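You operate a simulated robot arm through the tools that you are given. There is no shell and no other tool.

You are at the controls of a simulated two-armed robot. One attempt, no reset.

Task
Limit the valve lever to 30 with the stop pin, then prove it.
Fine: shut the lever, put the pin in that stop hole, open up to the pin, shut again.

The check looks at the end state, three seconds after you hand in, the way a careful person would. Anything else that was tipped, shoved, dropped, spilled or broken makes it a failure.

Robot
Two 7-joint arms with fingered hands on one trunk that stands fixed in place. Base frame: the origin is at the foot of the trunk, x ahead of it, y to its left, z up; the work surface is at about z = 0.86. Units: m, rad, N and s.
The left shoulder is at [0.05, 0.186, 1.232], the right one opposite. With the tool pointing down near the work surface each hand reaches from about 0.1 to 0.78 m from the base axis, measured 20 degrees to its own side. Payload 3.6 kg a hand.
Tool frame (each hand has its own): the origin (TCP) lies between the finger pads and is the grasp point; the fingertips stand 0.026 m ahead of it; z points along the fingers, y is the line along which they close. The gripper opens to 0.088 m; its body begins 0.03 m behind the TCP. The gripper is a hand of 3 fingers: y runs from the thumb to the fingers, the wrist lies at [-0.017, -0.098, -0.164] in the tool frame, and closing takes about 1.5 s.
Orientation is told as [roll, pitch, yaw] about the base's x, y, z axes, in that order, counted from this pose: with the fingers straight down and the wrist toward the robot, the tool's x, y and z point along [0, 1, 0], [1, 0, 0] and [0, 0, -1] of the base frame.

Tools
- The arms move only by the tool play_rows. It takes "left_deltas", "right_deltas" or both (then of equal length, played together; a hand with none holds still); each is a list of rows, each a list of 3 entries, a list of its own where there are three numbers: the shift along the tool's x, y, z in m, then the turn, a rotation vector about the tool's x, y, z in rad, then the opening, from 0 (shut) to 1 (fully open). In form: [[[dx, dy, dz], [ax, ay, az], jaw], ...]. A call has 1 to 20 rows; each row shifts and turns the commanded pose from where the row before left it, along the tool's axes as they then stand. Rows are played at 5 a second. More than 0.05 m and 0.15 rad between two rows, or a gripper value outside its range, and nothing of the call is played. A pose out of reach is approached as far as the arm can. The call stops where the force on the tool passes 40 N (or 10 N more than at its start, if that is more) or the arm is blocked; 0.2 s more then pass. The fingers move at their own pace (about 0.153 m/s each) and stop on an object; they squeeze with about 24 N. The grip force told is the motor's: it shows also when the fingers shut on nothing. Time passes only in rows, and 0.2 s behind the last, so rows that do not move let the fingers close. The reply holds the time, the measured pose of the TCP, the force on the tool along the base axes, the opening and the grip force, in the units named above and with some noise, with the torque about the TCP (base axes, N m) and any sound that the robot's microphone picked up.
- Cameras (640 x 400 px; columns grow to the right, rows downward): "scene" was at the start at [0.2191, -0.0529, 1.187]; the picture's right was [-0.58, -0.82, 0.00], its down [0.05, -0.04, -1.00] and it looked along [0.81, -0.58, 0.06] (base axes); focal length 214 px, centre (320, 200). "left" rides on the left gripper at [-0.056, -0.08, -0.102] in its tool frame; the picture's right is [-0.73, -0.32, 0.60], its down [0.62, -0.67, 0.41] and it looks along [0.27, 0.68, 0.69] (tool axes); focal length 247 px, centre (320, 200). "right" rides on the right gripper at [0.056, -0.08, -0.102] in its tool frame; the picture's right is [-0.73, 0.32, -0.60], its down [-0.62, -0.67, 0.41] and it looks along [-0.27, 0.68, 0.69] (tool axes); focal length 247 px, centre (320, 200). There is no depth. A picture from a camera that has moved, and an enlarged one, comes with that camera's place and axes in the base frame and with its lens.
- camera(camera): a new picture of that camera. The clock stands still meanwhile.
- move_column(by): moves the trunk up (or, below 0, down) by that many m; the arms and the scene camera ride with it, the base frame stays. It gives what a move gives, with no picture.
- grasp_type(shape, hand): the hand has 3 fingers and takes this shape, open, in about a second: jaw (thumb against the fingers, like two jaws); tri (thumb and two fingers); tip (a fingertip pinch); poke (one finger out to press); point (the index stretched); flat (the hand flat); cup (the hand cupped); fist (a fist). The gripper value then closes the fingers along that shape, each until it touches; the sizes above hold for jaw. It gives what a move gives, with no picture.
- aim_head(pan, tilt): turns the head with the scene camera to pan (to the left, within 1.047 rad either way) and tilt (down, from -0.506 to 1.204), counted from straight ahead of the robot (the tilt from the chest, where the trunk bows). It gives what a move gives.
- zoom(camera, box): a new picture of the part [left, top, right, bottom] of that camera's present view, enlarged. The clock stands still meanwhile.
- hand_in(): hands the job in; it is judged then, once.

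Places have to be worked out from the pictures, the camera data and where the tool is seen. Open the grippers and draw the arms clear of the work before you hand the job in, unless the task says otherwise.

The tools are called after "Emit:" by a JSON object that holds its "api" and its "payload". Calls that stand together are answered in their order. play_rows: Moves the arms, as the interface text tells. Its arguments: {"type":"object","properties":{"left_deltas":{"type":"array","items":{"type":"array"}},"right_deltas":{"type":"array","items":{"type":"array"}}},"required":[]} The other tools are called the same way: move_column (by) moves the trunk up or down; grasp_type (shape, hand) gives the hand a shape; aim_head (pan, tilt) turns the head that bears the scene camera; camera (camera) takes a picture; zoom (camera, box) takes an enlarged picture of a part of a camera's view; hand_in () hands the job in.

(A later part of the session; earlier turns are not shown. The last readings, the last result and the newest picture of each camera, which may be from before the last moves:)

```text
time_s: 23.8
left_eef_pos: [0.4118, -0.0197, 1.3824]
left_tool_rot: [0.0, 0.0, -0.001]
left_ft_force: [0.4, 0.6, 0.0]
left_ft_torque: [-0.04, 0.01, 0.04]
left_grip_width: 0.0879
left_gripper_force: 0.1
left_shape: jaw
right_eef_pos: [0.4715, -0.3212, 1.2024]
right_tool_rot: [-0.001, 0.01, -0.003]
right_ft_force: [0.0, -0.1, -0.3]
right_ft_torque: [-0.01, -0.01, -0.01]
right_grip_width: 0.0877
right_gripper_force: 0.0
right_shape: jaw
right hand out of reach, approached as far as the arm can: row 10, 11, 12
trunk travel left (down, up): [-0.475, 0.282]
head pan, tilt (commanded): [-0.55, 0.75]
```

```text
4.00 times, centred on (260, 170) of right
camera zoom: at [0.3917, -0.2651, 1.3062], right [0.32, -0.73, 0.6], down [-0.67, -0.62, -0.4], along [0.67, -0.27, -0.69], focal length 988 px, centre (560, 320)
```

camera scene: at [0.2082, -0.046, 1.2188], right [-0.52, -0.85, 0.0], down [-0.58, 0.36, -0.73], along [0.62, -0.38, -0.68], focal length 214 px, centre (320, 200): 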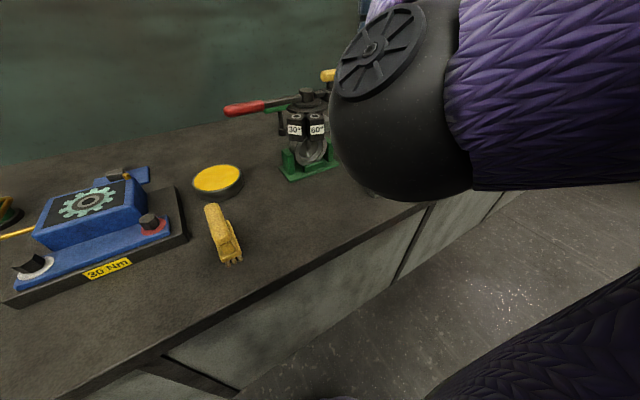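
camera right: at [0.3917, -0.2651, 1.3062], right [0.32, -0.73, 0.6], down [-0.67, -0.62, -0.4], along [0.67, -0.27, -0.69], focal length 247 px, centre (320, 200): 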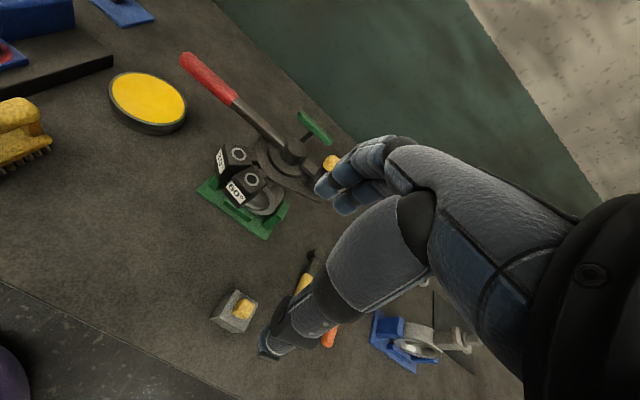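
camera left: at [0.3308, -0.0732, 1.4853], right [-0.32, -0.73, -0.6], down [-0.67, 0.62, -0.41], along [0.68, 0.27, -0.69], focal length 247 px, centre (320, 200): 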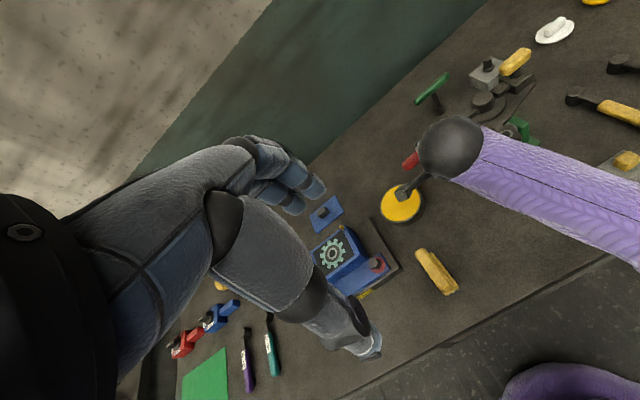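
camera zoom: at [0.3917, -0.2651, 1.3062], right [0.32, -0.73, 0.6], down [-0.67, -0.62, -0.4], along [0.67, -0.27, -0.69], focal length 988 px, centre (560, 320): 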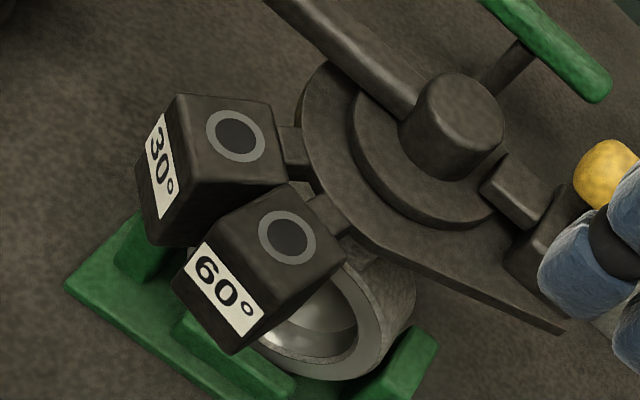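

The pin head is axis-aligned, roughly 18 mm wide, top centre at about (0.493, -0.383, 0.934), block top at about 0.90. I'll lower the trunk to its starting height and bring the right hand above the pin.

Emit:
{"api": "move_column", "payload": {"by": -0.1}}

Emit:
{"api": "play_rows", "payload": {"right_deltas": [[[-0.02, 0.007, 0.0], [0, 0, 0], 1], [[-0.02, 0.007, 0.0], [0, 0, 0], 1], [[-0.02, 0.007, 0.0], [0, 0, 0], 1], [[0, 0, 0.02], [0, 0, 0], 1], [[0, 0, 0.02], [0, 0, 0], 1], [[0, 0, 0.02], [0, 0, 0], 1]]}}

Emit:
{"api": "camera", "payload": {"camera": "right"}}

Emit:
{"api": "camera", "payload": {"camera": "scene"}}

```text
time_s: 25.2
left_eef_pos: [0.4115, -0.018, 1.283]
left_tool_rot: [0.0, 0.001, 0.001]
left_ft_force: [-0.8, 0.8, 0.1]
left_ft_torque: [0.04, 0.0, 0.01]
left_grip_width: 0.0878
left_gripper_force: 0.1
left_shape: jaw
right_eef_pos: [0.4827, -0.3203, 1.0842]
right_tool_rot: [-0.004, 0.05, -0.003]
right_ft_force: [0.5, 0.8, 1.2]
right_ft_torque: [0.0, -0.02, -0.03]
right_grip_width: 0.0877
right_gripper_force: 0.0
right_shape: jaw
trunk travel left (down, up): [-0.375, 0.382]
head pan, tilt (commanded): [-0.55, 0.75]
```

```text
time_s: 26.6
left_eef_pos: [0.412, -0.0184, 1.2824]
left_tool_rot: [0.001, -0.001, 0.0]
left_ft_force: [-1.0, -0.2, 0.5]
left_ft_torque: [-0.04, -0.04, -0.02]
left_grip_width: 0.0878
left_gripper_force: 0.1
left_shape: jaw
right_eef_pos: [0.5002, -0.3801, 1.0227]
right_tool_rot: [-0.001, 0.05, -0.005]
right_ft_force: [0.0, 0.5, 0.4]
right_ft_torque: [0.01, 0.02, 0.02]
right_grip_width: 0.0875
right_gripper_force: 0.0
right_shape: jaw
trunk travel left (down, up): [-0.375, 0.382]
head pan, tilt (commanded): [-0.55, 0.75]
```

```text
taken
camera right: at [0.4255, -0.3233, 1.1291], right [0.35, -0.73, 0.58], down [-0.69, -0.62, -0.37], along [0.64, -0.27, -0.72], focal length 247 px, centre (320, 200)
```

right: 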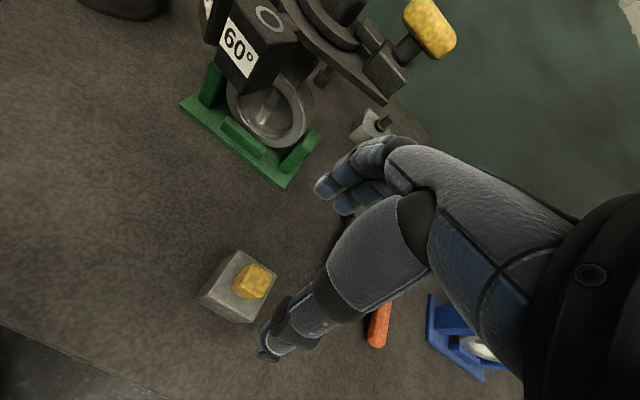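

```text
taken
camera scene: at [0.2177, -0.0451, 1.1133], right [-0.52, -0.85, 0.0], down [-0.58, 0.36, -0.73], along [0.62, -0.38, -0.68], focal length 214 px, centre (320, 200)
```

scene: 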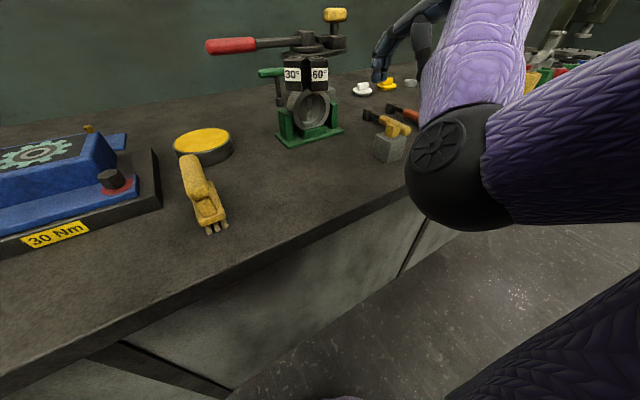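

Fix the small 0.05 pitch and refine the head's location with a zoom from this nearer position.

Emit:
{"api": "play_rows", "payload": {"right_deltas": [[[0, 0, 0], [-0.05, 0, 0], 1], [[0, 0, 0], [0, 0, 0], 1]]}}

Emit:
{"api": "zoom", "payload": {"camera": "right", "box": [195, 235, 295, 335]}}

Emit:
{"api": "zoom", "payload": {"camera": "scene", "box": [350, 90, 430, 170]}}

```text
time_s: 27.2
left_eef_pos: [0.4125, -0.0183, 1.2828]
left_tool_rot: [-0.001, -0.001, -0.001]
left_ft_force: [0.7, -0.5, -0.1]
left_ft_torque: [0.01, -0.02, 0.02]
left_grip_width: 0.0874
left_gripper_force: 0.1
left_shape: jaw
right_eef_pos: [0.5003, -0.3809, 1.022]
right_tool_rot: [-0.004, -0.001, -0.003]
right_ft_force: [-0.3, -0.5, -0.7]
right_ft_torque: [0.01, -0.01, 0.01]
right_grip_width: 0.0876
right_gripper_force: 0.0
right_shape: jaw
trunk travel left (down, up): [-0.375, 0.382]
head pan, tilt (commanded): [-0.55, 0.75]
```

```text
4.00 times, centred on (245, 285) of right
camera zoom: at [0.4203, -0.3235, 1.1253], right [0.32, -0.73, 0.6], down [-0.67, -0.62, -0.41], along [0.67, -0.27, -0.69], focal length 988 px, centre (620, -140)
```

zoom: 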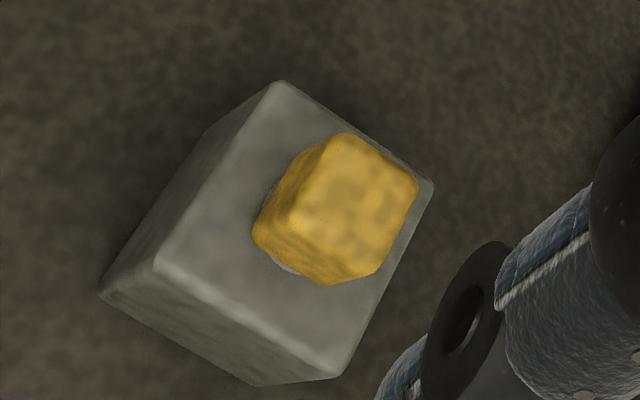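

```text
5.00 times, centred on (390, 130) of scene
camera zoom: at [0.2179, -0.045, 1.1133], right [-0.52, -0.85, 0.0], down [-0.58, 0.36, -0.73], along [0.62, -0.38, -0.68], focal length 1072 px, centre (-30, 550)
```

zoom: 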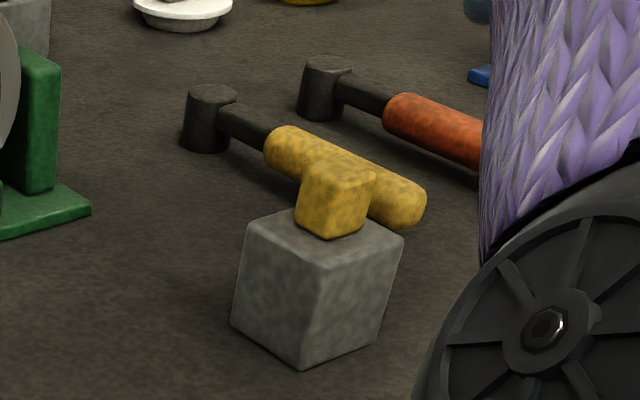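

The pin centre is refined to (0.491, -0.3815). I'll centre the hand over it and lower until fingertips are just above the block top, then look before closing.

Emit:
{"api": "play_rows", "payload": {"right_deltas": [[[-0.0005, -0.0095, 0.0], [0, 0, 0], 1], [[0, 0, 0.02], [0, 0, 0], 1], [[0, 0, 0.02], [0, 0, 0], 1], [[0, 0, 0.02], [0, 0, 0], 1], [[0, 0, 0.015], [0, 0, 0], 1], [[0, 0, 0.01], [0, 0, 0], 1], [[0, 0, 0.0], [0, 0, 0], 1]]}}

Emit:
{"api": "camera", "payload": {"camera": "right"}}

Emit:
{"api": "zoom", "payload": {"camera": "scene", "box": [340, 80, 440, 170]}}

```text
time_s: 28.8
left_eef_pos: [0.4118, -0.0192, 1.2822]
left_tool_rot: [0.0, 0.001, 0.0]
left_ft_force: [-0.2, 0.9, 0.6]
left_ft_torque: [0.0, 0.01, -0.01]
left_grip_width: 0.0875
left_gripper_force: 0.1
left_shape: jaw
right_eef_pos: [0.4907, -0.3818, 0.9374]
right_tool_rot: [-0.004, 0.003, 0.0]
right_ft_force: [-0.5, -0.3, 0.3]
right_ft_torque: [0.01, 0.04, -0.02]
right_grip_width: 0.0876
right_gripper_force: 0.0
right_shape: jaw
trunk travel left (down, up): [-0.375, 0.382]
head pan, tilt (commanded): [-0.55, 0.75]
```

```text
taken
camera right: at [0.4104, -0.3251, 1.0404], right [0.32, -0.73, 0.6], down [-0.67, -0.62, -0.41], along [0.67, -0.27, -0.69], focal length 247 px, centre (320, 200)
```

right: 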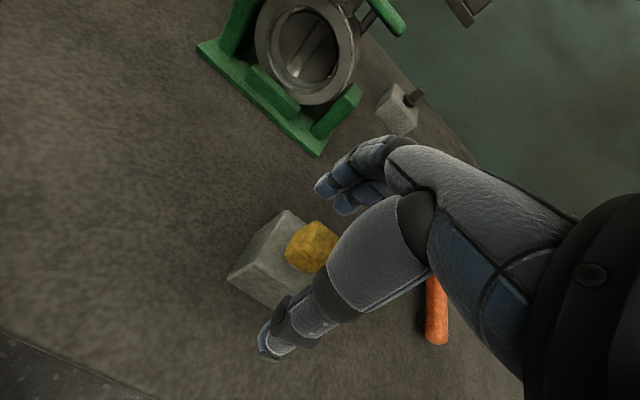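

```text
4.44 times, centred on (390, 125) of scene
camera zoom: at [0.2178, -0.045, 1.1133], right [-0.52, -0.85, 0.0], down [-0.58, 0.36, -0.73], along [0.62, -0.38, -0.68], focal length 953 px, centre (9, 533)
```

zoom: 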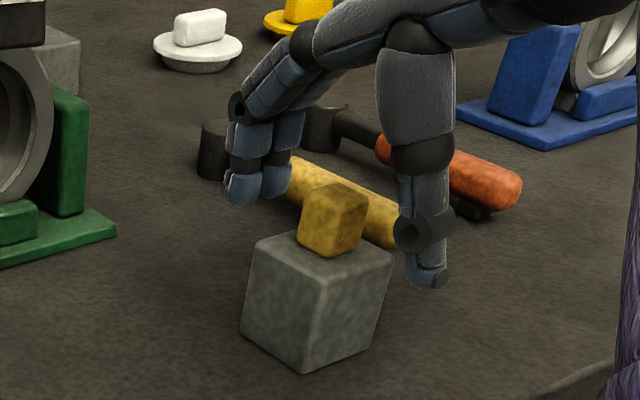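

The predicted and observed pixels match: the head is centred between fingers and thumb, fingertips at about z 0.911. Close the grip gently and hold.

Emit:
{"api": "play_rows", "payload": {"right_deltas": [[[0, 0, 0.002], [0, 0, 0], 0.7], [[0, 0, 0.001], [0, 0, 0], 0.5], [[0, 0, 0], [0, 0, 0], 0.35], [[0, 0, 0], [0, 0, 0], 0.27], [[0, 0, 0], [0, 0, 0], 0.22], [[0, 0, 0], [0, 0, 0], 0.18], [[0, 0, 0], [0, 0, 0], 0.1], [[0, 0, 0], [0, 0, 0], 0], [[0, 0, 0], [0, 0, 0], 0], [[0, 0, 0], [0, 0, 0], 0]]}}

Emit:
{"api": "zoom", "payload": {"camera": "scene", "box": [340, 80, 440, 170]}}

Emit:
{"api": "camera", "payload": {"camera": "right"}}

```text
time_s: 31.0
left_eef_pos: [0.4121, -0.0178, 1.2825]
left_tool_rot: [0.0, 0.0, 0.0]
left_ft_force: [-0.1, -0.2, -0.4]
left_ft_torque: [0.02, 0.01, 0.01]
left_grip_width: 0.0875
left_gripper_force: 0.1
left_shape: jaw
right_eef_pos: [0.4897, -0.3811, 0.9356]
right_tool_rot: [-0.004, 0.0, -0.003]
right_ft_force: [2.1, -1.5, 6.0]
right_ft_torque: [-0.03, -0.05, -0.12]
right_grip_width: 0.0261
right_gripper_force: 24.2
right_shape: jaw
trunk travel left (down, up): [-0.375, 0.382]
head pan, tilt (commanded): [-0.55, 0.75]
```

```text
4.44 times, centred on (390, 125) of scene
camera zoom: at [0.2175, -0.0449, 1.1134], right [-0.52, -0.85, 0.0], down [-0.58, 0.36, -0.73], along [0.62, -0.38, -0.68], focal length 953 px, centre (9, 533)
```

zoom: 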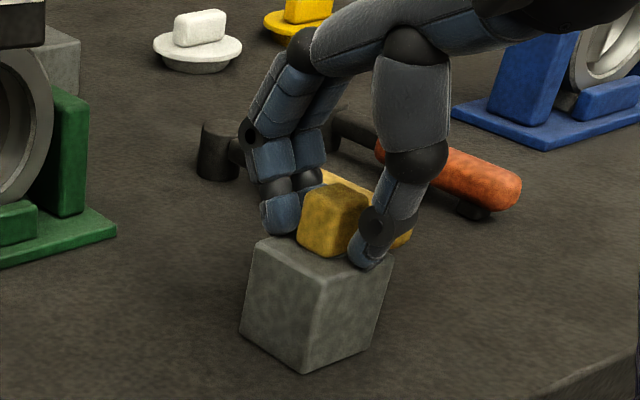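

```text
taken
camera right: at [0.4103, -0.3248, 1.0378], right [0.32, -0.73, 0.6], down [-0.67, -0.62, -0.41], along [0.67, -0.27, -0.69], focal length 247 px, centre (320, 200)
```

right: 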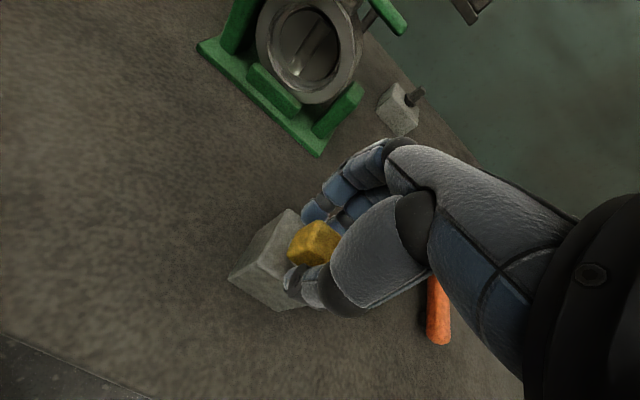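

Gripped at 0.026 m width with 24 N; a small 6 N upward force suggests fingertips graze the block. Lift slowly straight up and check that only the pin comes.

Emit:
{"api": "play_rows", "payload": {"right_deltas": [[[0, 0, -0.004], [0, 0, 0], 0], [[0, 0, -0.005], [0, 0, 0], 0], [[0, 0, -0.006], [0, 0, 0], 0], [[0, 0, -0.008], [0, 0, 0], 0], [[0, 0, -0.008], [0, 0, 0], 0], [[0, 0, -0.008], [0, 0, 0], 0]]}}

Emit:
{"api": "zoom", "payload": {"camera": "scene", "box": [340, 60, 440, 170]}}

```text
time_s: 32.4
left_eef_pos: [0.4125, -0.0179, 1.2818]
left_tool_rot: [0.0, 0.0, -0.001]
left_ft_force: [-0.1, -1.1, -0.1]
left_ft_torque: [-0.02, 0.01, -0.02]
left_grip_width: 0.0877
left_gripper_force: 0.2
left_shape: jaw
right_eef_pos: [0.4899, -0.3806, 0.973]
right_tool_rot: [-0.004, 0.002, 0.0]
right_ft_force: [0.2, 0.0, -0.7]
right_ft_torque: [-0.01, 0.01, 0.02]
right_grip_width: 0.0216
right_gripper_force: 24.1
right_shape: jaw
trunk travel left (down, up): [-0.375, 0.382]
head pan, tilt (commanded): [-0.55, 0.75]
```

```text
3.64 times, centred on (390, 115) of scene
camera zoom: at [0.2178, -0.0451, 1.1133], right [-0.52, -0.85, 0.0], down [-0.58, 0.36, -0.73], along [0.62, -0.38, -0.68], focal length 780 px, centre (66, 509)
```

zoom: 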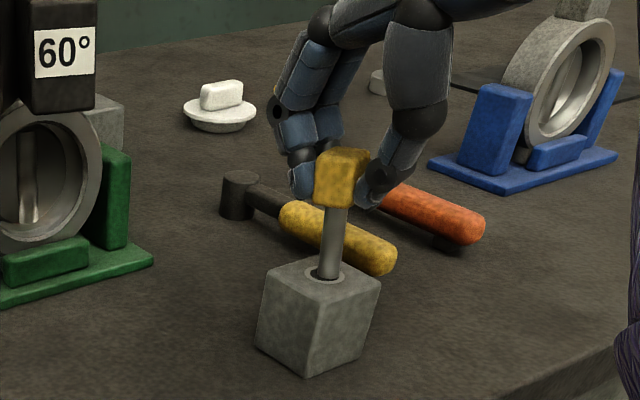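

It is the stop pin: a steel shank about 14 mm in diameter comes out while the block stays. Continue lifting until the shank is clear.

Emit:
{"api": "play_rows", "payload": {"right_deltas": [[[0, 0, -0.01], [0, 0, 0], 0], [[0, 0, -0.01], [0, 0, 0], 0], [[0, 0, -0.015], [0, 0, 0], 0], [[0, 0, -0.02], [0, 0, 0], 0], [[0, 0, -0.03], [0, 0, 0], 0], [[0, 0, -0.04], [0, 0, 0], 0]]}}

Emit:
{"api": "zoom", "payload": {"camera": "scene", "box": [320, 20, 440, 170]}}

Emit:
{"api": "camera", "payload": {"camera": "right"}}

```text
time_s: 33.8
left_eef_pos: [0.4119, -0.0185, 1.2827]
left_tool_rot: [0.0, 0.0, -0.002]
left_ft_force: [-0.1, -0.3, 0.2]
left_ft_torque: [0.0, -0.01, -0.03]
left_grip_width: 0.0877
left_gripper_force: 0.1
left_shape: jaw
right_eef_pos: [0.4918, -0.3809, 1.0994]
right_tool_rot: [-0.003, 0.004, -0.001]
right_ft_force: [-0.3, 0.7, -1.3]
right_ft_torque: [0.01, 0.02, -0.01]
right_grip_width: 0.0219
right_gripper_force: 23.9
right_shape: jaw
trunk travel left (down, up): [-0.375, 0.382]
head pan, tilt (commanded): [-0.55, 0.75]
```

```text
2.67 times, centred on (380, 95) of scene
camera zoom: at [0.2174, -0.0459, 1.1134], right [-0.52, -0.85, 0.0], down [-0.58, 0.36, -0.73], along [0.62, -0.38, -0.68], focal length 572 px, centre (160, 480)
```

zoom: 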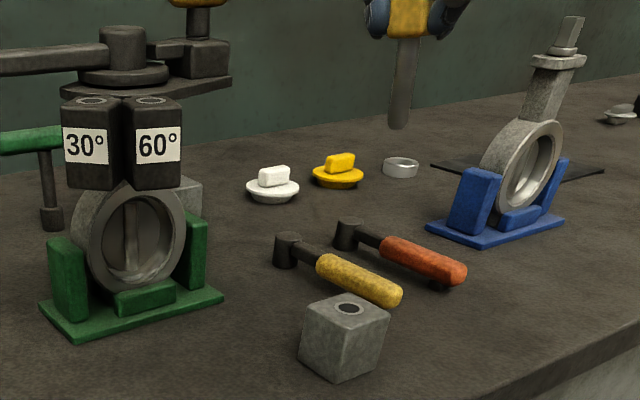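

```text
taken
camera right: at [0.4102, -0.3243, 1.2013], right [0.32, -0.73, 0.6], down [-0.67, -0.62, -0.41], along [0.67, -0.27, -0.69], focal length 247 px, centre (320, 200)
```

right: 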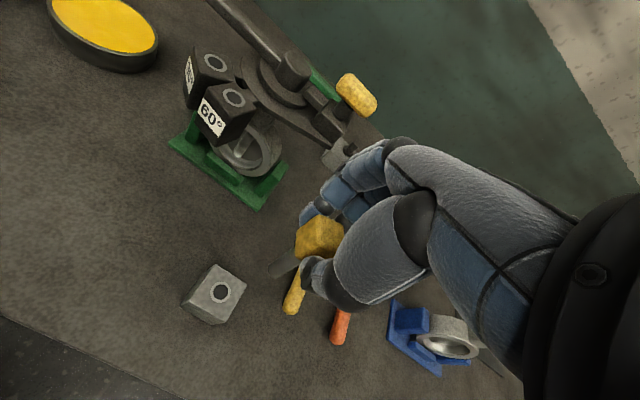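

The pin is free, shank about 43 mm long. It may be slightly tilted in the grip, so I zoom in to measure.

Emit:
{"api": "zoom", "payload": {"camera": "right", "box": [240, 190, 350, 300]}}

Emit:
{"api": "zoom", "payload": {"camera": "scene", "box": [360, 0, 440, 80]}}

Emit:
{"api": "zoom", "payload": {"camera": "right", "box": [150, 40, 270, 120]}}

```text
3.64 times, centred on (295, 245) of right
camera zoom: at [0.4102, -0.3243, 1.2013], right [0.32, -0.73, 0.6], down [-0.67, -0.62, -0.41], along [0.67, -0.27, -0.69], focal length 898 px, centre (411, 36)
```

zoom: 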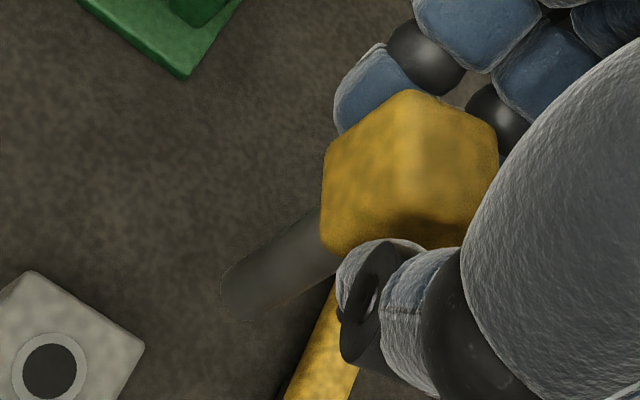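

```text
5.00 times, centred on (400, 40) of scene
camera zoom: at [0.2174, -0.0459, 1.1134], right [-0.52, -0.85, 0.0], down [-0.58, 0.36, -0.73], along [0.62, -0.38, -0.68], focal length 1072 px, centre (-80, 1000)
```

zoom: 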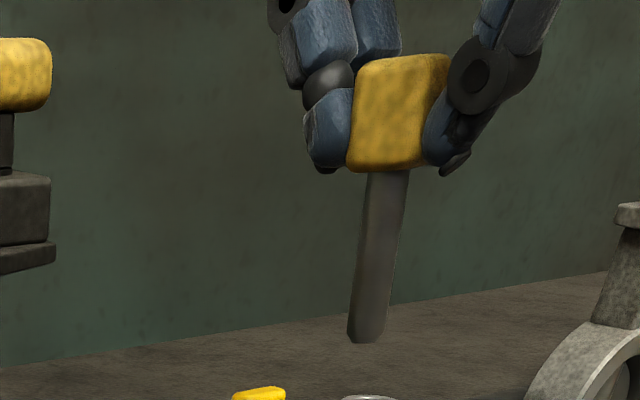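

```text
5.00 times, centred on (210, 80) of right
camera zoom: at [0.4102, -0.3243, 1.2013], right [0.32, -0.73, 0.6], down [-0.67, -0.62, -0.41], along [0.67, -0.27, -0.69], focal length 1235 px, centre (870, 800)
```

zoom: 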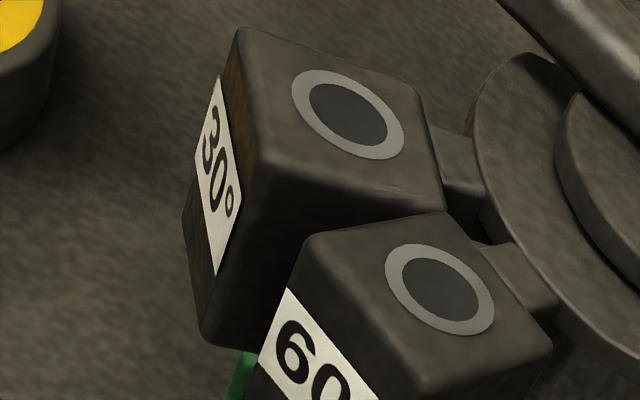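

Two views agree: the pin's tip leans about 7 mm toward -x (≈0.157 rad about y), tip ≈0.065 m below the TCP. I'll raise a little and pitch the hand by -0.155 about tool x to bring the pin upright, then recheck.

Emit:
{"api": "play_rows", "payload": {"right_deltas": [[[0, 0, -0.02], [0, 0, 0], 0], [[0, 0, -0.02], [-0.05, 0, 0], 0], [[0, 0, 0], [-0.05, 0, 0], 0], [[0, 0, 0], [-0.055, 0, 0], 0], [[0, 0, 0], [0, 0, 0], 0]]}}

Emit:
{"api": "zoom", "payload": {"camera": "scene", "box": [360, 0, 440, 80]}}

Emit:
{"api": "camera", "payload": {"camera": "scene"}}

Emit:
{"api": "zoom", "payload": {"camera": "right", "box": [240, 190, 350, 300]}}

```text
time_s: 35.0
left_eef_pos: [0.4123, -0.0176, 1.2826]
left_tool_rot: [-0.002, 0.001, 0.001]
left_ft_force: [0.2, -0.4, 0.6]
left_ft_torque: [-0.02, -0.02, 0.01]
left_grip_width: 0.0878
left_gripper_force: 0.0
left_shape: jaw
right_eef_pos: [0.4914, -0.3809, 1.1398]
right_tool_rot: [-0.002, -0.156, -0.003]
right_ft_force: [0.0, 1.1, -1.2]
right_ft_torque: [0.01, 0.0, 0.0]
right_grip_width: 0.022
right_gripper_force: 24.0
right_shape: jaw
trunk travel left (down, up): [-0.375, 0.382]
head pan, tilt (commanded): [-0.55, 0.75]
```

```text
5.00 times, centred on (400, 40) of scene
camera zoom: at [0.2179, -0.0452, 1.1133], right [-0.52, -0.85, 0.0], down [-0.58, 0.36, -0.73], along [0.62, -0.38, -0.68], focal length 1072 px, centre (-80, 1000)
```

zoom: 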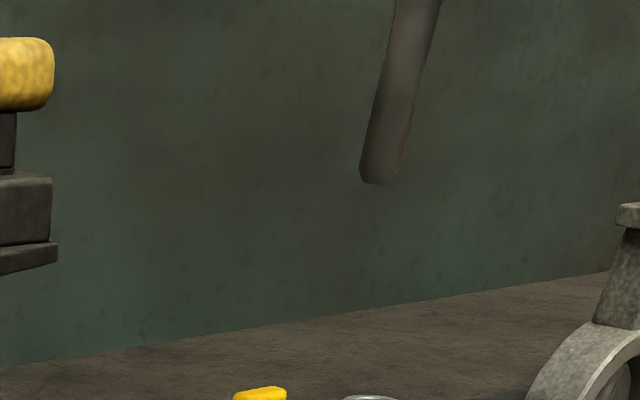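

```text
taken
camera scene: at [0.2179, -0.0452, 1.1133], right [-0.52, -0.85, 0.0], down [-0.58, 0.36, -0.73], along [0.62, -0.38, -0.68], focal length 214 px, centre (320, 200)
```

scene: 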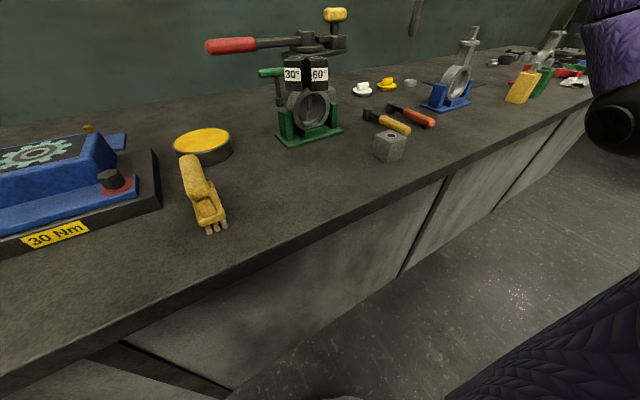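

```text
3.64 times, centred on (295, 245) of right
camera zoom: at [0.3958, -0.3241, 1.228], right [0.22, -0.73, 0.64], down [-0.6, -0.62, -0.51], along [0.77, -0.27, -0.57], focal length 898 px, centre (411, 36)
```

zoom: 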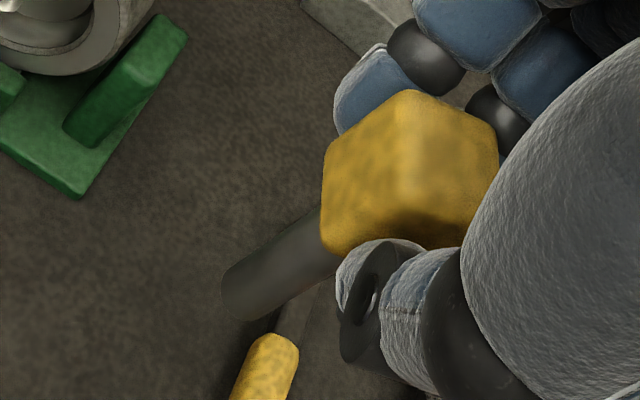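

Both views confirm the pin is now upright, with its tip at TCP + (0.0036, 0.0013, -0.065). I'll move the tip over the 30 hole at (0.618, -0.237), first along +y, then +x, staying 36 mm above the block.

Emit:
{"api": "play_rows", "payload": {"right_deltas": [[[0.0285, 0, 0], [0, 0, 0], 0], [[0.0285, 0, 0], [0, 0, 0], 0], [[0.0285, 0, 0], [0, 0, 0], 0], [[0.0285, 0, 0], [0, 0, 0], 0], [[0.0286, 0, 0], [0, 0, 0], 0], [[0, 0.0243, 0.0038], [0, 0, 0], 0], [[0, 0.0243, 0.0038], [0, 0, 0], 0], [[0, 0.0243, 0.0038], [0, 0, 0], 0], [[0, 0.0243, 0.0038], [0, 0, 0], 0], [[0, 0.0243, 0.0038], [0, 0, 0], 0], [[0, 0, 0], [0, 0, 0], 0]]}}

Emit:
{"api": "aim_head", "payload": {"pan": -0.45, "tilt": 0.35}}

Emit:
{"api": "camera", "payload": {"camera": "scene"}}

Emit:
{"api": "camera", "payload": {"camera": "right"}}

```text
time_s: 37.4
left_eef_pos: [0.4131, -0.0181, 1.2824]
left_tool_rot: [0.002, 0.0, 0.0]
left_ft_force: [0.6, -0.1, 0.4]
left_ft_torque: [-0.03, -0.02, 0.05]
left_grip_width: 0.0878
left_gripper_force: 0.1
left_shape: jaw
right_eef_pos: [0.6139, -0.2371, 1.138]
right_tool_rot: [-0.004, -0.152, -0.001]
right_ft_force: [0.7, -0.4, -1.1]
right_ft_torque: [0.01, -0.02, -0.02]
right_grip_width: 0.0217
right_gripper_force: 24.3
right_shape: jaw
trunk travel left (down, up): [-0.375, 0.382]
head pan, tilt (commanded): [-0.55, 0.75]
```

```text
time_s: 38.2
left_eef_pos: [0.4117, -0.0177, 1.2835]
left_tool_rot: [0.001, 0.001, -0.003]
left_ft_force: [0.2, 0.6, -0.3]
left_ft_torque: [0.0, 0.02, -0.03]
left_grip_width: 0.0877
left_gripper_force: 0.1
left_shape: jaw
right_eef_pos: [0.6139, -0.2372, 1.1381]
right_tool_rot: [-0.004, -0.152, -0.003]
right_ft_force: [-0.3, 0.3, -0.9]
right_ft_torque: [-0.02, 0.05, 0.03]
right_grip_width: 0.0218
right_gripper_force: 24.2
right_shape: jaw
trunk travel left (down, up): [-0.375, 0.382]
head pan, tilt (commanded): [-0.45, 0.351]
```

```text
taken
camera scene: at [0.231, -0.0423, 1.1488], right [-0.44, -0.9, 0.0], down [-0.31, 0.15, -0.94], along [0.85, -0.41, -0.34], focal length 214 px, centre (320, 200)
```

scene: 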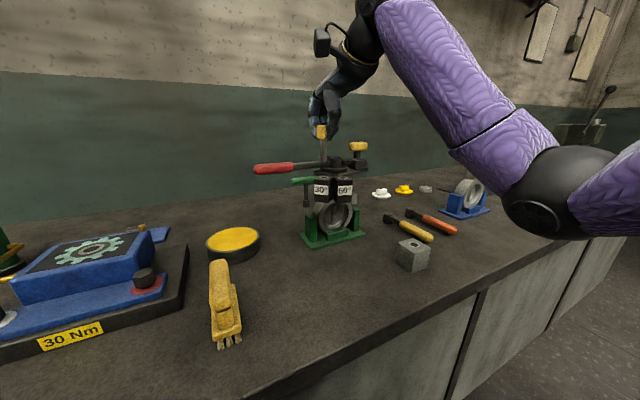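

```text
taken
camera right: at [0.5193, -0.181, 1.2269], right [0.22, -0.73, 0.64], down [-0.6, -0.62, -0.51], along [0.77, -0.27, -0.57], focal length 247 px, centre (320, 200)
```

right: 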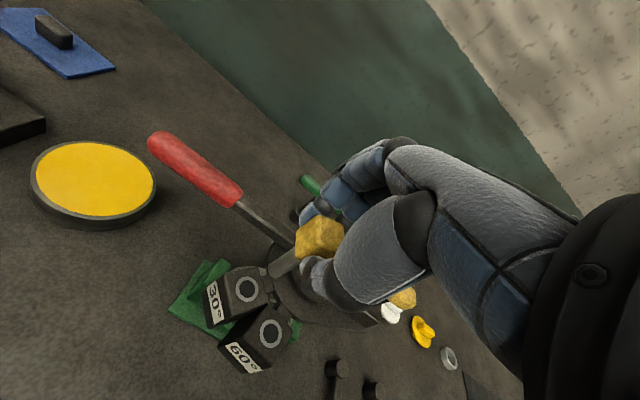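

Both the pin and the 30 hole are in view; zoom both cameras to check the lateral alignment.

Emit:
{"api": "zoom", "payload": {"camera": "right", "box": [200, 210, 350, 350]}}

Emit:
{"api": "zoom", "payload": {"camera": "scene", "box": [290, 110, 370, 210]}}

Emit:
{"api": "zoom", "payload": {"camera": "left", "box": [360, 0, 640, 180]}}

```text
2.86 times, centred on (275, 280) of right
camera zoom: at [0.5193, -0.181, 1.2269], right [0.22, -0.73, 0.64], down [-0.6, -0.62, -0.51], along [0.77, -0.27, -0.57], focal length 706 px, centre (449, -29)
```

zoom: 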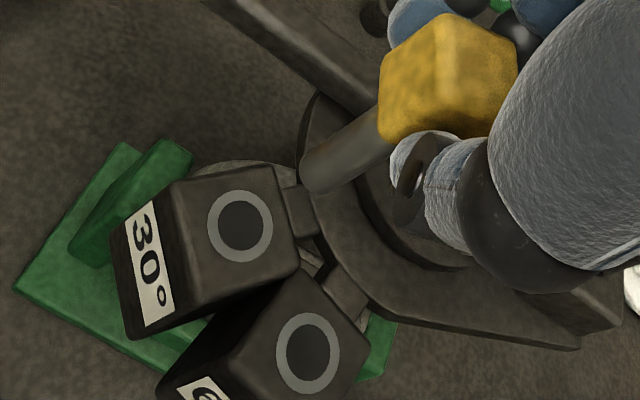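

```text
4.00 times, centred on (330, 160) of scene
camera zoom: at [0.231, -0.0423, 1.1488], right [-0.44, -0.9, 0.0], down [-0.31, 0.15, -0.94], along [0.85, -0.41, -0.34], focal length 858 px, centre (280, 360)
```

zoom: 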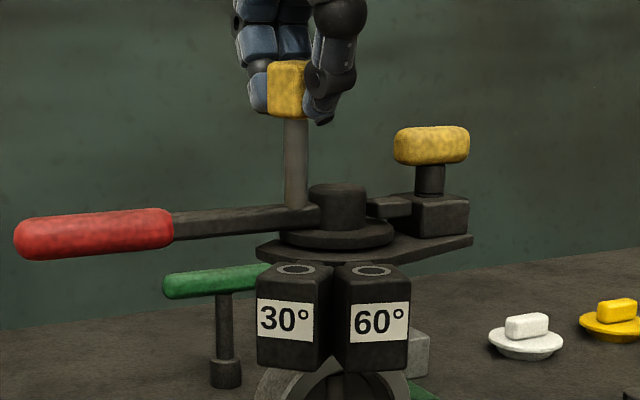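

```text
2.22 times, centred on (500, 90) of left
camera zoom: at [0.3312, -0.0733, 1.3851], right [-0.32, -0.73, -0.6], down [-0.67, 0.62, -0.41], along [0.68, 0.27, -0.69], focal length 549 px, centre (-80, 444)
```

zoom: 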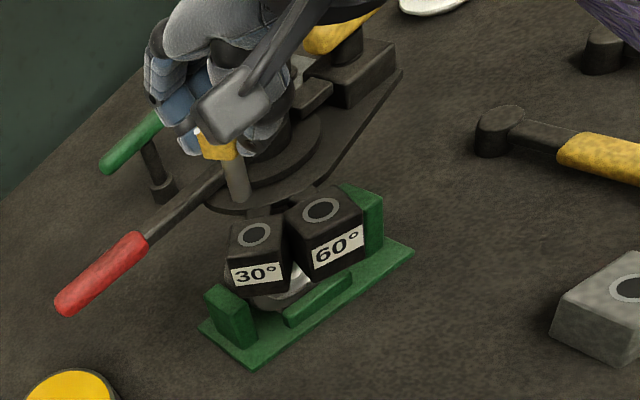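

Relative to the hole (0.617, -0.2366) the tip is about 4 mm too far in +x and 1.5 mm in -y. I correct this and lower until the tip is a few mm above the hole.

Emit:
{"api": "play_rows", "payload": {"right_deltas": [[[0.0012, -0.004, -0.0006], [0, 0, 0], 0], [[0, -0.0012, 0.0079], [0, 0, 0], 0], [[0, -0.0012, 0.0079], [0, 0, 0], 0], [[0, -0.0012, 0.0079], [0, 0, 0], 0], [[0, 0, 0], [0, 0, 0], 0]]}}

Emit:
{"api": "zoom", "payload": {"camera": "right", "box": [200, 210, 350, 350]}}

Emit:
{"api": "zoom", "payload": {"camera": "scene", "box": [295, 130, 375, 210]}}

Emit:
{"api": "zoom", "payload": {"camera": "left", "box": [420, 30, 560, 130]}}

```text
time_s: 39.4
left_eef_pos: [0.4116, -0.0192, 1.2824]
left_tool_rot: [-0.001, 0.001, 0.0]
left_ft_force: [-0.2, 0.1, 0.5]
left_ft_torque: [-0.01, 0.0, -0.01]
left_grip_width: 0.0877
left_gripper_force: 0.0
left_shape: jaw
right_eef_pos: [0.6102, -0.2365, 1.1139]
right_tool_rot: [-0.003, -0.154, -0.001]
right_ft_force: [-0.3, -0.1, -0.4]
right_ft_torque: [-0.01, 0.01, 0.02]
right_grip_width: 0.0221
right_gripper_force: 23.8
right_shape: jaw
trunk travel left (down, up): [-0.375, 0.382]
head pan, tilt (commanded): [-0.45, 0.351]
```

```text
2.86 times, centred on (275, 280) of right
camera zoom: at [0.5155, -0.1802, 1.2029], right [0.22, -0.73, 0.64], down [-0.6, -0.62, -0.51], along [0.77, -0.27, -0.57], focal length 706 px, centre (449, -29)
```

zoom: 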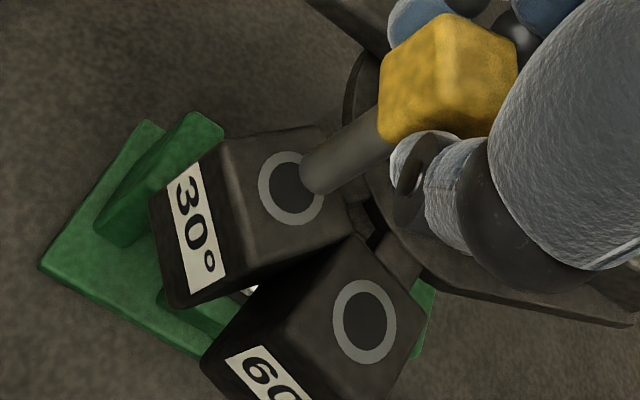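

```text
5.00 times, centred on (335, 170) of scene
camera zoom: at [0.231, -0.0423, 1.1489], right [-0.43, -0.9, 0.0], down [-0.31, 0.15, -0.94], along [0.85, -0.41, -0.34], focal length 1072 px, centre (245, 350)
```

zoom: 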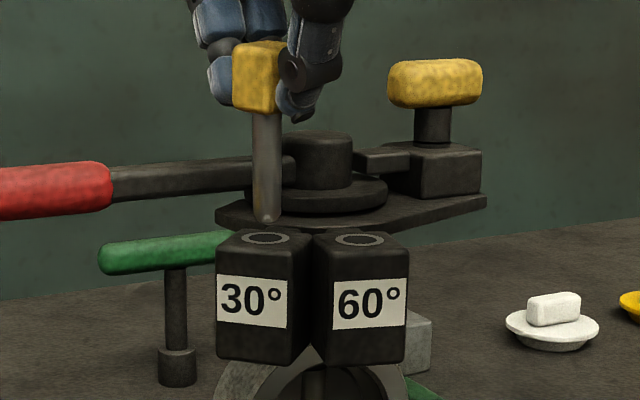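

```text
4.00 times, centred on (490, 80) of left
camera zoom: at [0.3311, -0.0733, 1.3851], right [-0.32, -0.73, -0.6], down [-0.67, 0.62, -0.41], along [0.68, 0.27, -0.69], focal length 988 px, centre (-360, 680)
```

zoom: 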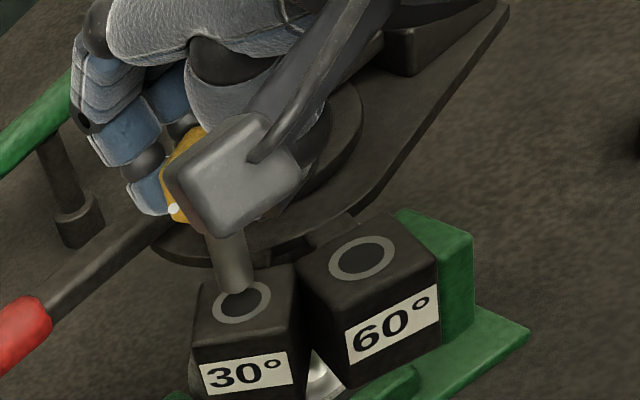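

The tip is about 10 mm over the 30 hole and aligned to within ~1.5 mm in all three views. I nudge +1 mm in x and lower slowly, first ~22 mm, watching the force.

Emit:
{"api": "play_rows", "payload": {"right_deltas": [[[0, 0.001, 0], [0, 0, 0], 0], [[0, -0.0007, 0.0045], [0, 0, 0], 0], [[0, -0.0006, 0.004], [0, 0, 0], 0], [[0, -0.0006, 0.004], [0, 0, 0], 0], [[0, -0.0006, 0.004], [0, 0, 0], 0], [[0, -0.0006, 0.004], [0, 0, 0], 0], [[0, 0, 0], [0, 0, 0], 0]]}}

Emit:
{"api": "zoom", "payload": {"camera": "scene", "box": [295, 130, 375, 210]}}

Emit:
{"api": "zoom", "payload": {"camera": "left", "box": [420, 30, 560, 130]}}

```text
time_s: 41.0
left_eef_pos: [0.4131, -0.018, 1.2831]
left_tool_rot: [0.001, 0.0, -0.001]
left_ft_force: [-0.5, -0.2, -0.9]
left_ft_torque: [-0.01, 0.01, 0.0]
left_grip_width: 0.0874
left_gripper_force: 0.0
left_shape: jaw
right_eef_pos: [0.6113, -0.2366, 1.0937]
right_tool_rot: [-0.003, -0.154, -0.003]
right_ft_force: [-1.4, -0.3, -1.3]
right_ft_torque: [0.02, 0.06, -0.01]
right_grip_width: 0.0219
right_gripper_force: 23.9
right_shape: jaw
trunk travel left (down, up): [-0.375, 0.382]
head pan, tilt (commanded): [-0.45, 0.351]
```

```text
5.00 times, centred on (335, 170) of scene
camera zoom: at [0.231, -0.0423, 1.1489], right [-0.43, -0.9, 0.0], down [-0.31, 0.15, -0.94], along [0.85, -0.41, -0.34], focal length 1072 px, centre (245, 350)
```

zoom: 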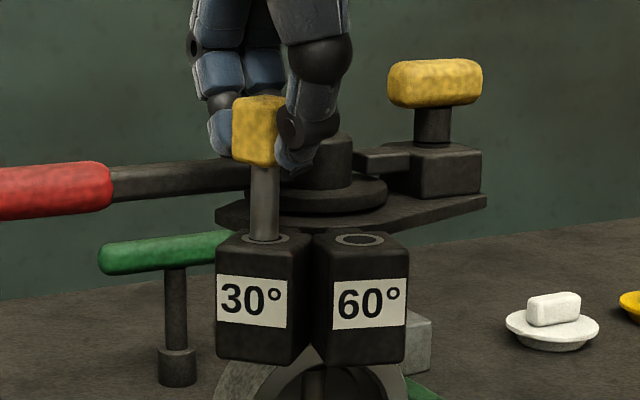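

```text
4.00 times, centred on (490, 80) of left
camera zoom: at [0.3311, -0.0733, 1.3851], right [-0.32, -0.73, -0.6], down [-0.67, 0.62, -0.41], along [0.68, 0.27, -0.69], focal length 988 px, centre (-360, 680)
```

zoom: 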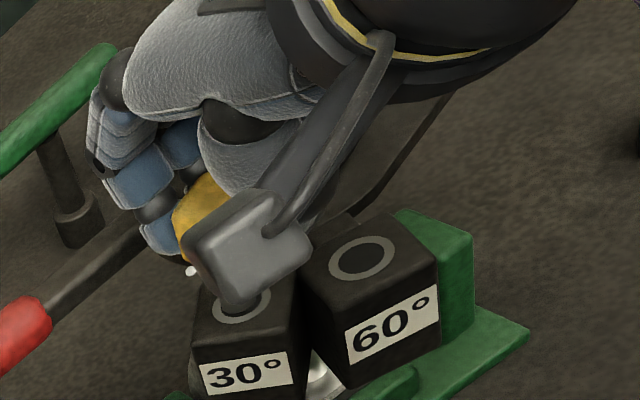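

The shank has entered the 30 hole with no noticeable force. Continue lowering in small steps to near seating.

Emit:
{"api": "play_rows", "payload": {"right_deltas": [[[0, -0.0006, 0.004], [0, 0, 0], 0], [[0, -0.0006, 0.004], [0, 0, 0], 0], [[0, -0.0006, 0.004], [0, 0, 0], 0], [[0, -0.0006, 0.004], [0, 0, 0], 0], [[0, -0.0006, 0.004], [0, 0, 0], 0], [[0, 0, 0], [0, 0, 0], 0]]}}

Emit:
{"api": "zoom", "payload": {"camera": "scene", "box": [295, 130, 375, 210]}}

Emit:
{"api": "zoom", "payload": {"camera": "left", "box": [420, 30, 560, 130]}}

Emit:
{"api": "zoom", "payload": {"camera": "right", "box": [200, 170, 350, 310]}}

```text
time_s: 42.4
left_eef_pos: [0.4111, -0.0183, 1.2831]
left_tool_rot: [0.001, -0.001, 0.0]
left_ft_force: [-0.4, 0.5, -0.3]
left_ft_torque: [0.01, -0.02, 0.01]
left_grip_width: 0.0876
left_gripper_force: 0.0
left_shape: jaw
right_eef_pos: [0.6119, -0.2372, 1.0735]
right_tool_rot: [-0.004, -0.153, -0.001]
right_ft_force: [-1.0, 0.0, -0.1]
right_ft_torque: [0.02, 0.08, 0.0]
right_grip_width: 0.0218
right_gripper_force: 23.8
right_shape: jaw
trunk travel left (down, up): [-0.375, 0.382]
head pan, tilt (commanded): [-0.45, 0.351]
```

```text
5.00 times, centred on (335, 170) of scene
camera zoom: at [0.2309, -0.0422, 1.149], right [-0.43, -0.9, 0.0], down [-0.31, 0.15, -0.94], along [0.85, -0.41, -0.34], focal length 1072 px, centre (245, 350)
```

zoom: 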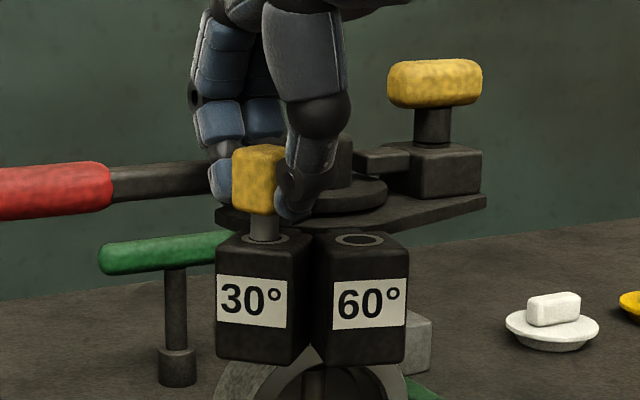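

```text
4.00 times, centred on (490, 80) of left
camera zoom: at [0.3309, -0.0732, 1.3852], right [-0.32, -0.73, -0.6], down [-0.67, 0.62, -0.41], along [0.68, 0.27, -0.69], focal length 988 px, centre (-360, 680)
```

zoom: 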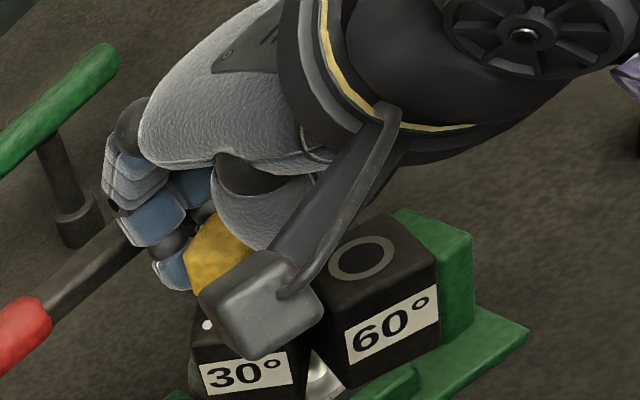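

```text
2.86 times, centred on (275, 240) of right
camera zoom: at [0.5165, -0.1803, 1.1622], right [0.22, -0.73, 0.64], down [-0.6, -0.62, -0.51], along [0.77, -0.27, -0.57], focal length 706 px, centre (449, 86)
```

zoom: 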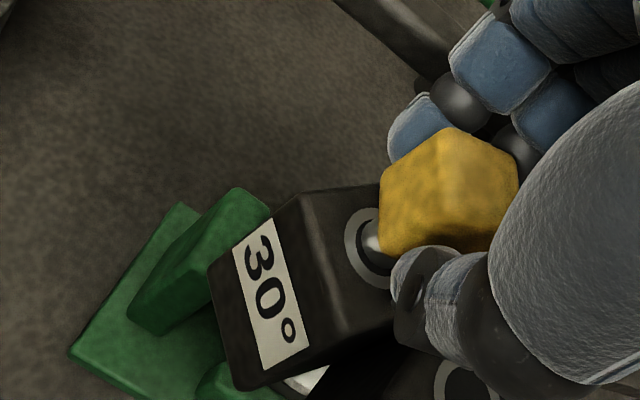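

About 10 mm of shank remains above the hole, force negligible. Lower the remaining ~9 mm gently.

Emit:
{"api": "play_rows", "payload": {"right_deltas": [[[0, -0.0005, 0.003], [0, 0, 0], 0], [[0, -0.0004, 0.0025], [0, 0, 0], 0], [[0, -0.0004, 0.002], [0, 0, 0], 0], [[0, -0.0003, 0.0015], [0, 0, 0], 0], [[0, 0, 0], [0, 0, 0], 0]]}}

Emit:
{"api": "zoom", "payload": {"camera": "scene", "box": [295, 130, 375, 210]}}

Emit:
{"api": "zoom", "payload": {"camera": "right", "box": [200, 170, 350, 310]}}

```text
time_s: 43.6
left_eef_pos: [0.4115, -0.0173, 1.2832]
left_tool_rot: [0.002, -0.002, 0.0]
left_ft_force: [0.2, 0.0, 0.1]
left_ft_torque: [0.02, -0.03, 0.02]
left_grip_width: 0.0877
left_gripper_force: 0.1
left_shape: jaw
right_eef_pos: [0.6116, -0.2381, 1.0663]
right_tool_rot: [-0.003, -0.151, 0.0]
right_ft_force: [-0.9, 0.2, 1.3]
right_ft_torque: [0.01, 0.06, 0.01]
right_grip_width: 0.0217
right_gripper_force: 23.9
right_shape: jaw
trunk travel left (down, up): [-0.375, 0.382]
head pan, tilt (commanded): [-0.45, 0.351]
```

```text
5.00 times, centred on (335, 170) of scene
camera zoom: at [0.2307, -0.0422, 1.149], right [-0.43, -0.9, 0.0], down [-0.31, 0.15, -0.94], along [0.85, -0.41, -0.34], focal length 1072 px, centre (245, 350)
```

zoom: 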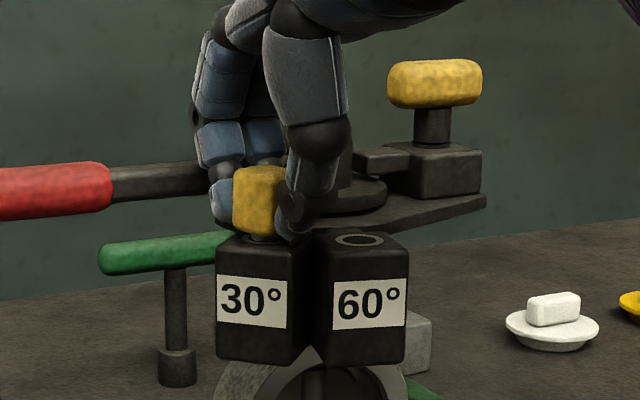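

```text
2.86 times, centred on (275, 240) of right
camera zoom: at [0.5162, -0.1805, 1.1539], right [0.22, -0.73, 0.64], down [-0.6, -0.62, -0.51], along [0.77, -0.27, -0.57], focal length 706 px, centre (449, 86)
```

zoom: 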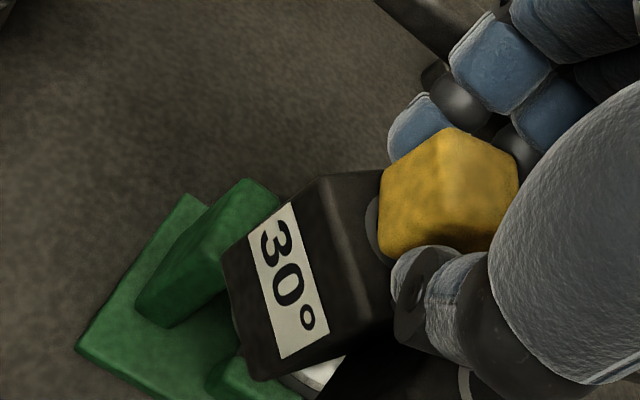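

Nearly seated (1–3 mm left, force ~1 N). Lower 2 mm more and then open the fingers just part-way so they don't touch the lever.

Emit:
{"api": "play_rows", "payload": {"right_deltas": [[[0, -0.0002, 0.0012], [0, 0, 0], 0], [[0, -0.0002, 0.0012], [0, 0, 0], 0], [[0, 0, 0], [0, 0, 0], 0.2], [[0, 0, 0], [0, 0, 0], 0.3], [[0, 0, 0], [0, 0, 0], 0.38], [[0, 0, 0], [0, 0, 0], 0.42], [[0, 0, 0], [0, 0, 0], 0.42]]}}

Emit:
{"api": "zoom", "payload": {"camera": "scene", "box": [295, 130, 375, 210]}}

Emit:
{"api": "zoom", "payload": {"camera": "right", "box": [200, 170, 350, 310]}}

```text
time_s: 45.2
left_eef_pos: [0.4111, -0.018, 1.2826]
left_tool_rot: [0.0, -0.002, 0.0]
left_ft_force: [0.3, 0.2, 0.1]
left_ft_torque: [-0.01, 0.02, 0.02]
left_grip_width: 0.0877
left_gripper_force: 0.0
left_shape: jaw
right_eef_pos: [0.6104, -0.2373, 1.0649]
right_tool_rot: [-0.004, -0.157, -0.004]
right_ft_force: [2.9, -4.5, 18.8]
right_ft_torque: [-0.16, 0.04, 0.05]
right_grip_width: 0.0328
right_gripper_force: 0.0
right_shape: jaw
trunk travel left (down, up): [-0.375, 0.382]
head pan, tilt (commanded): [-0.45, 0.351]
```

```text
5.00 times, centred on (335, 170) of scene
camera zoom: at [0.2299, -0.0423, 1.1493], right [-0.43, -0.9, 0.0], down [-0.31, 0.15, -0.94], along [0.85, -0.41, -0.34], focal length 1072 px, centre (245, 350)
```

zoom: 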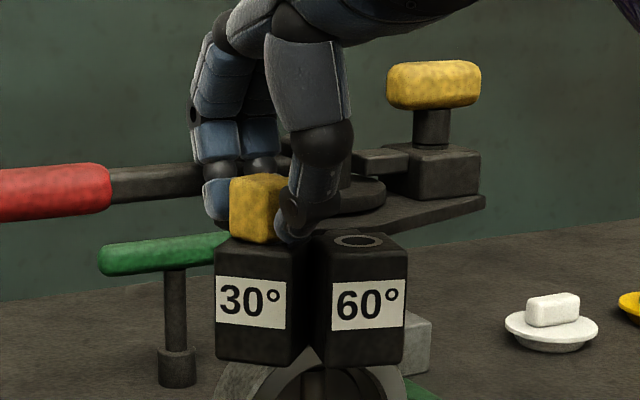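

```text
2.86 times, centred on (275, 240) of right
camera zoom: at [0.5154, -0.181, 1.1524], right [0.22, -0.73, 0.64], down [-0.59, -0.62, -0.51], along [0.77, -0.27, -0.57], focal length 706 px, centre (449, 86)
```

zoom: 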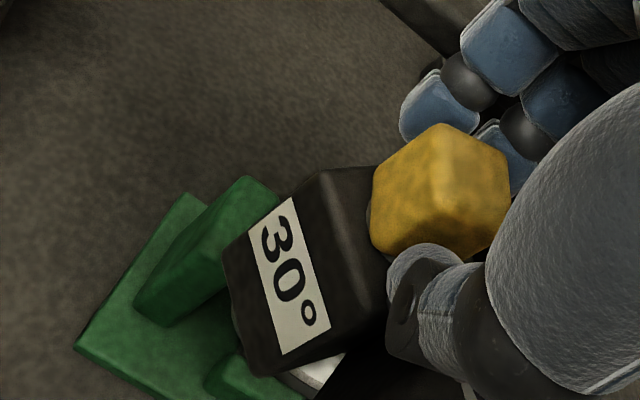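

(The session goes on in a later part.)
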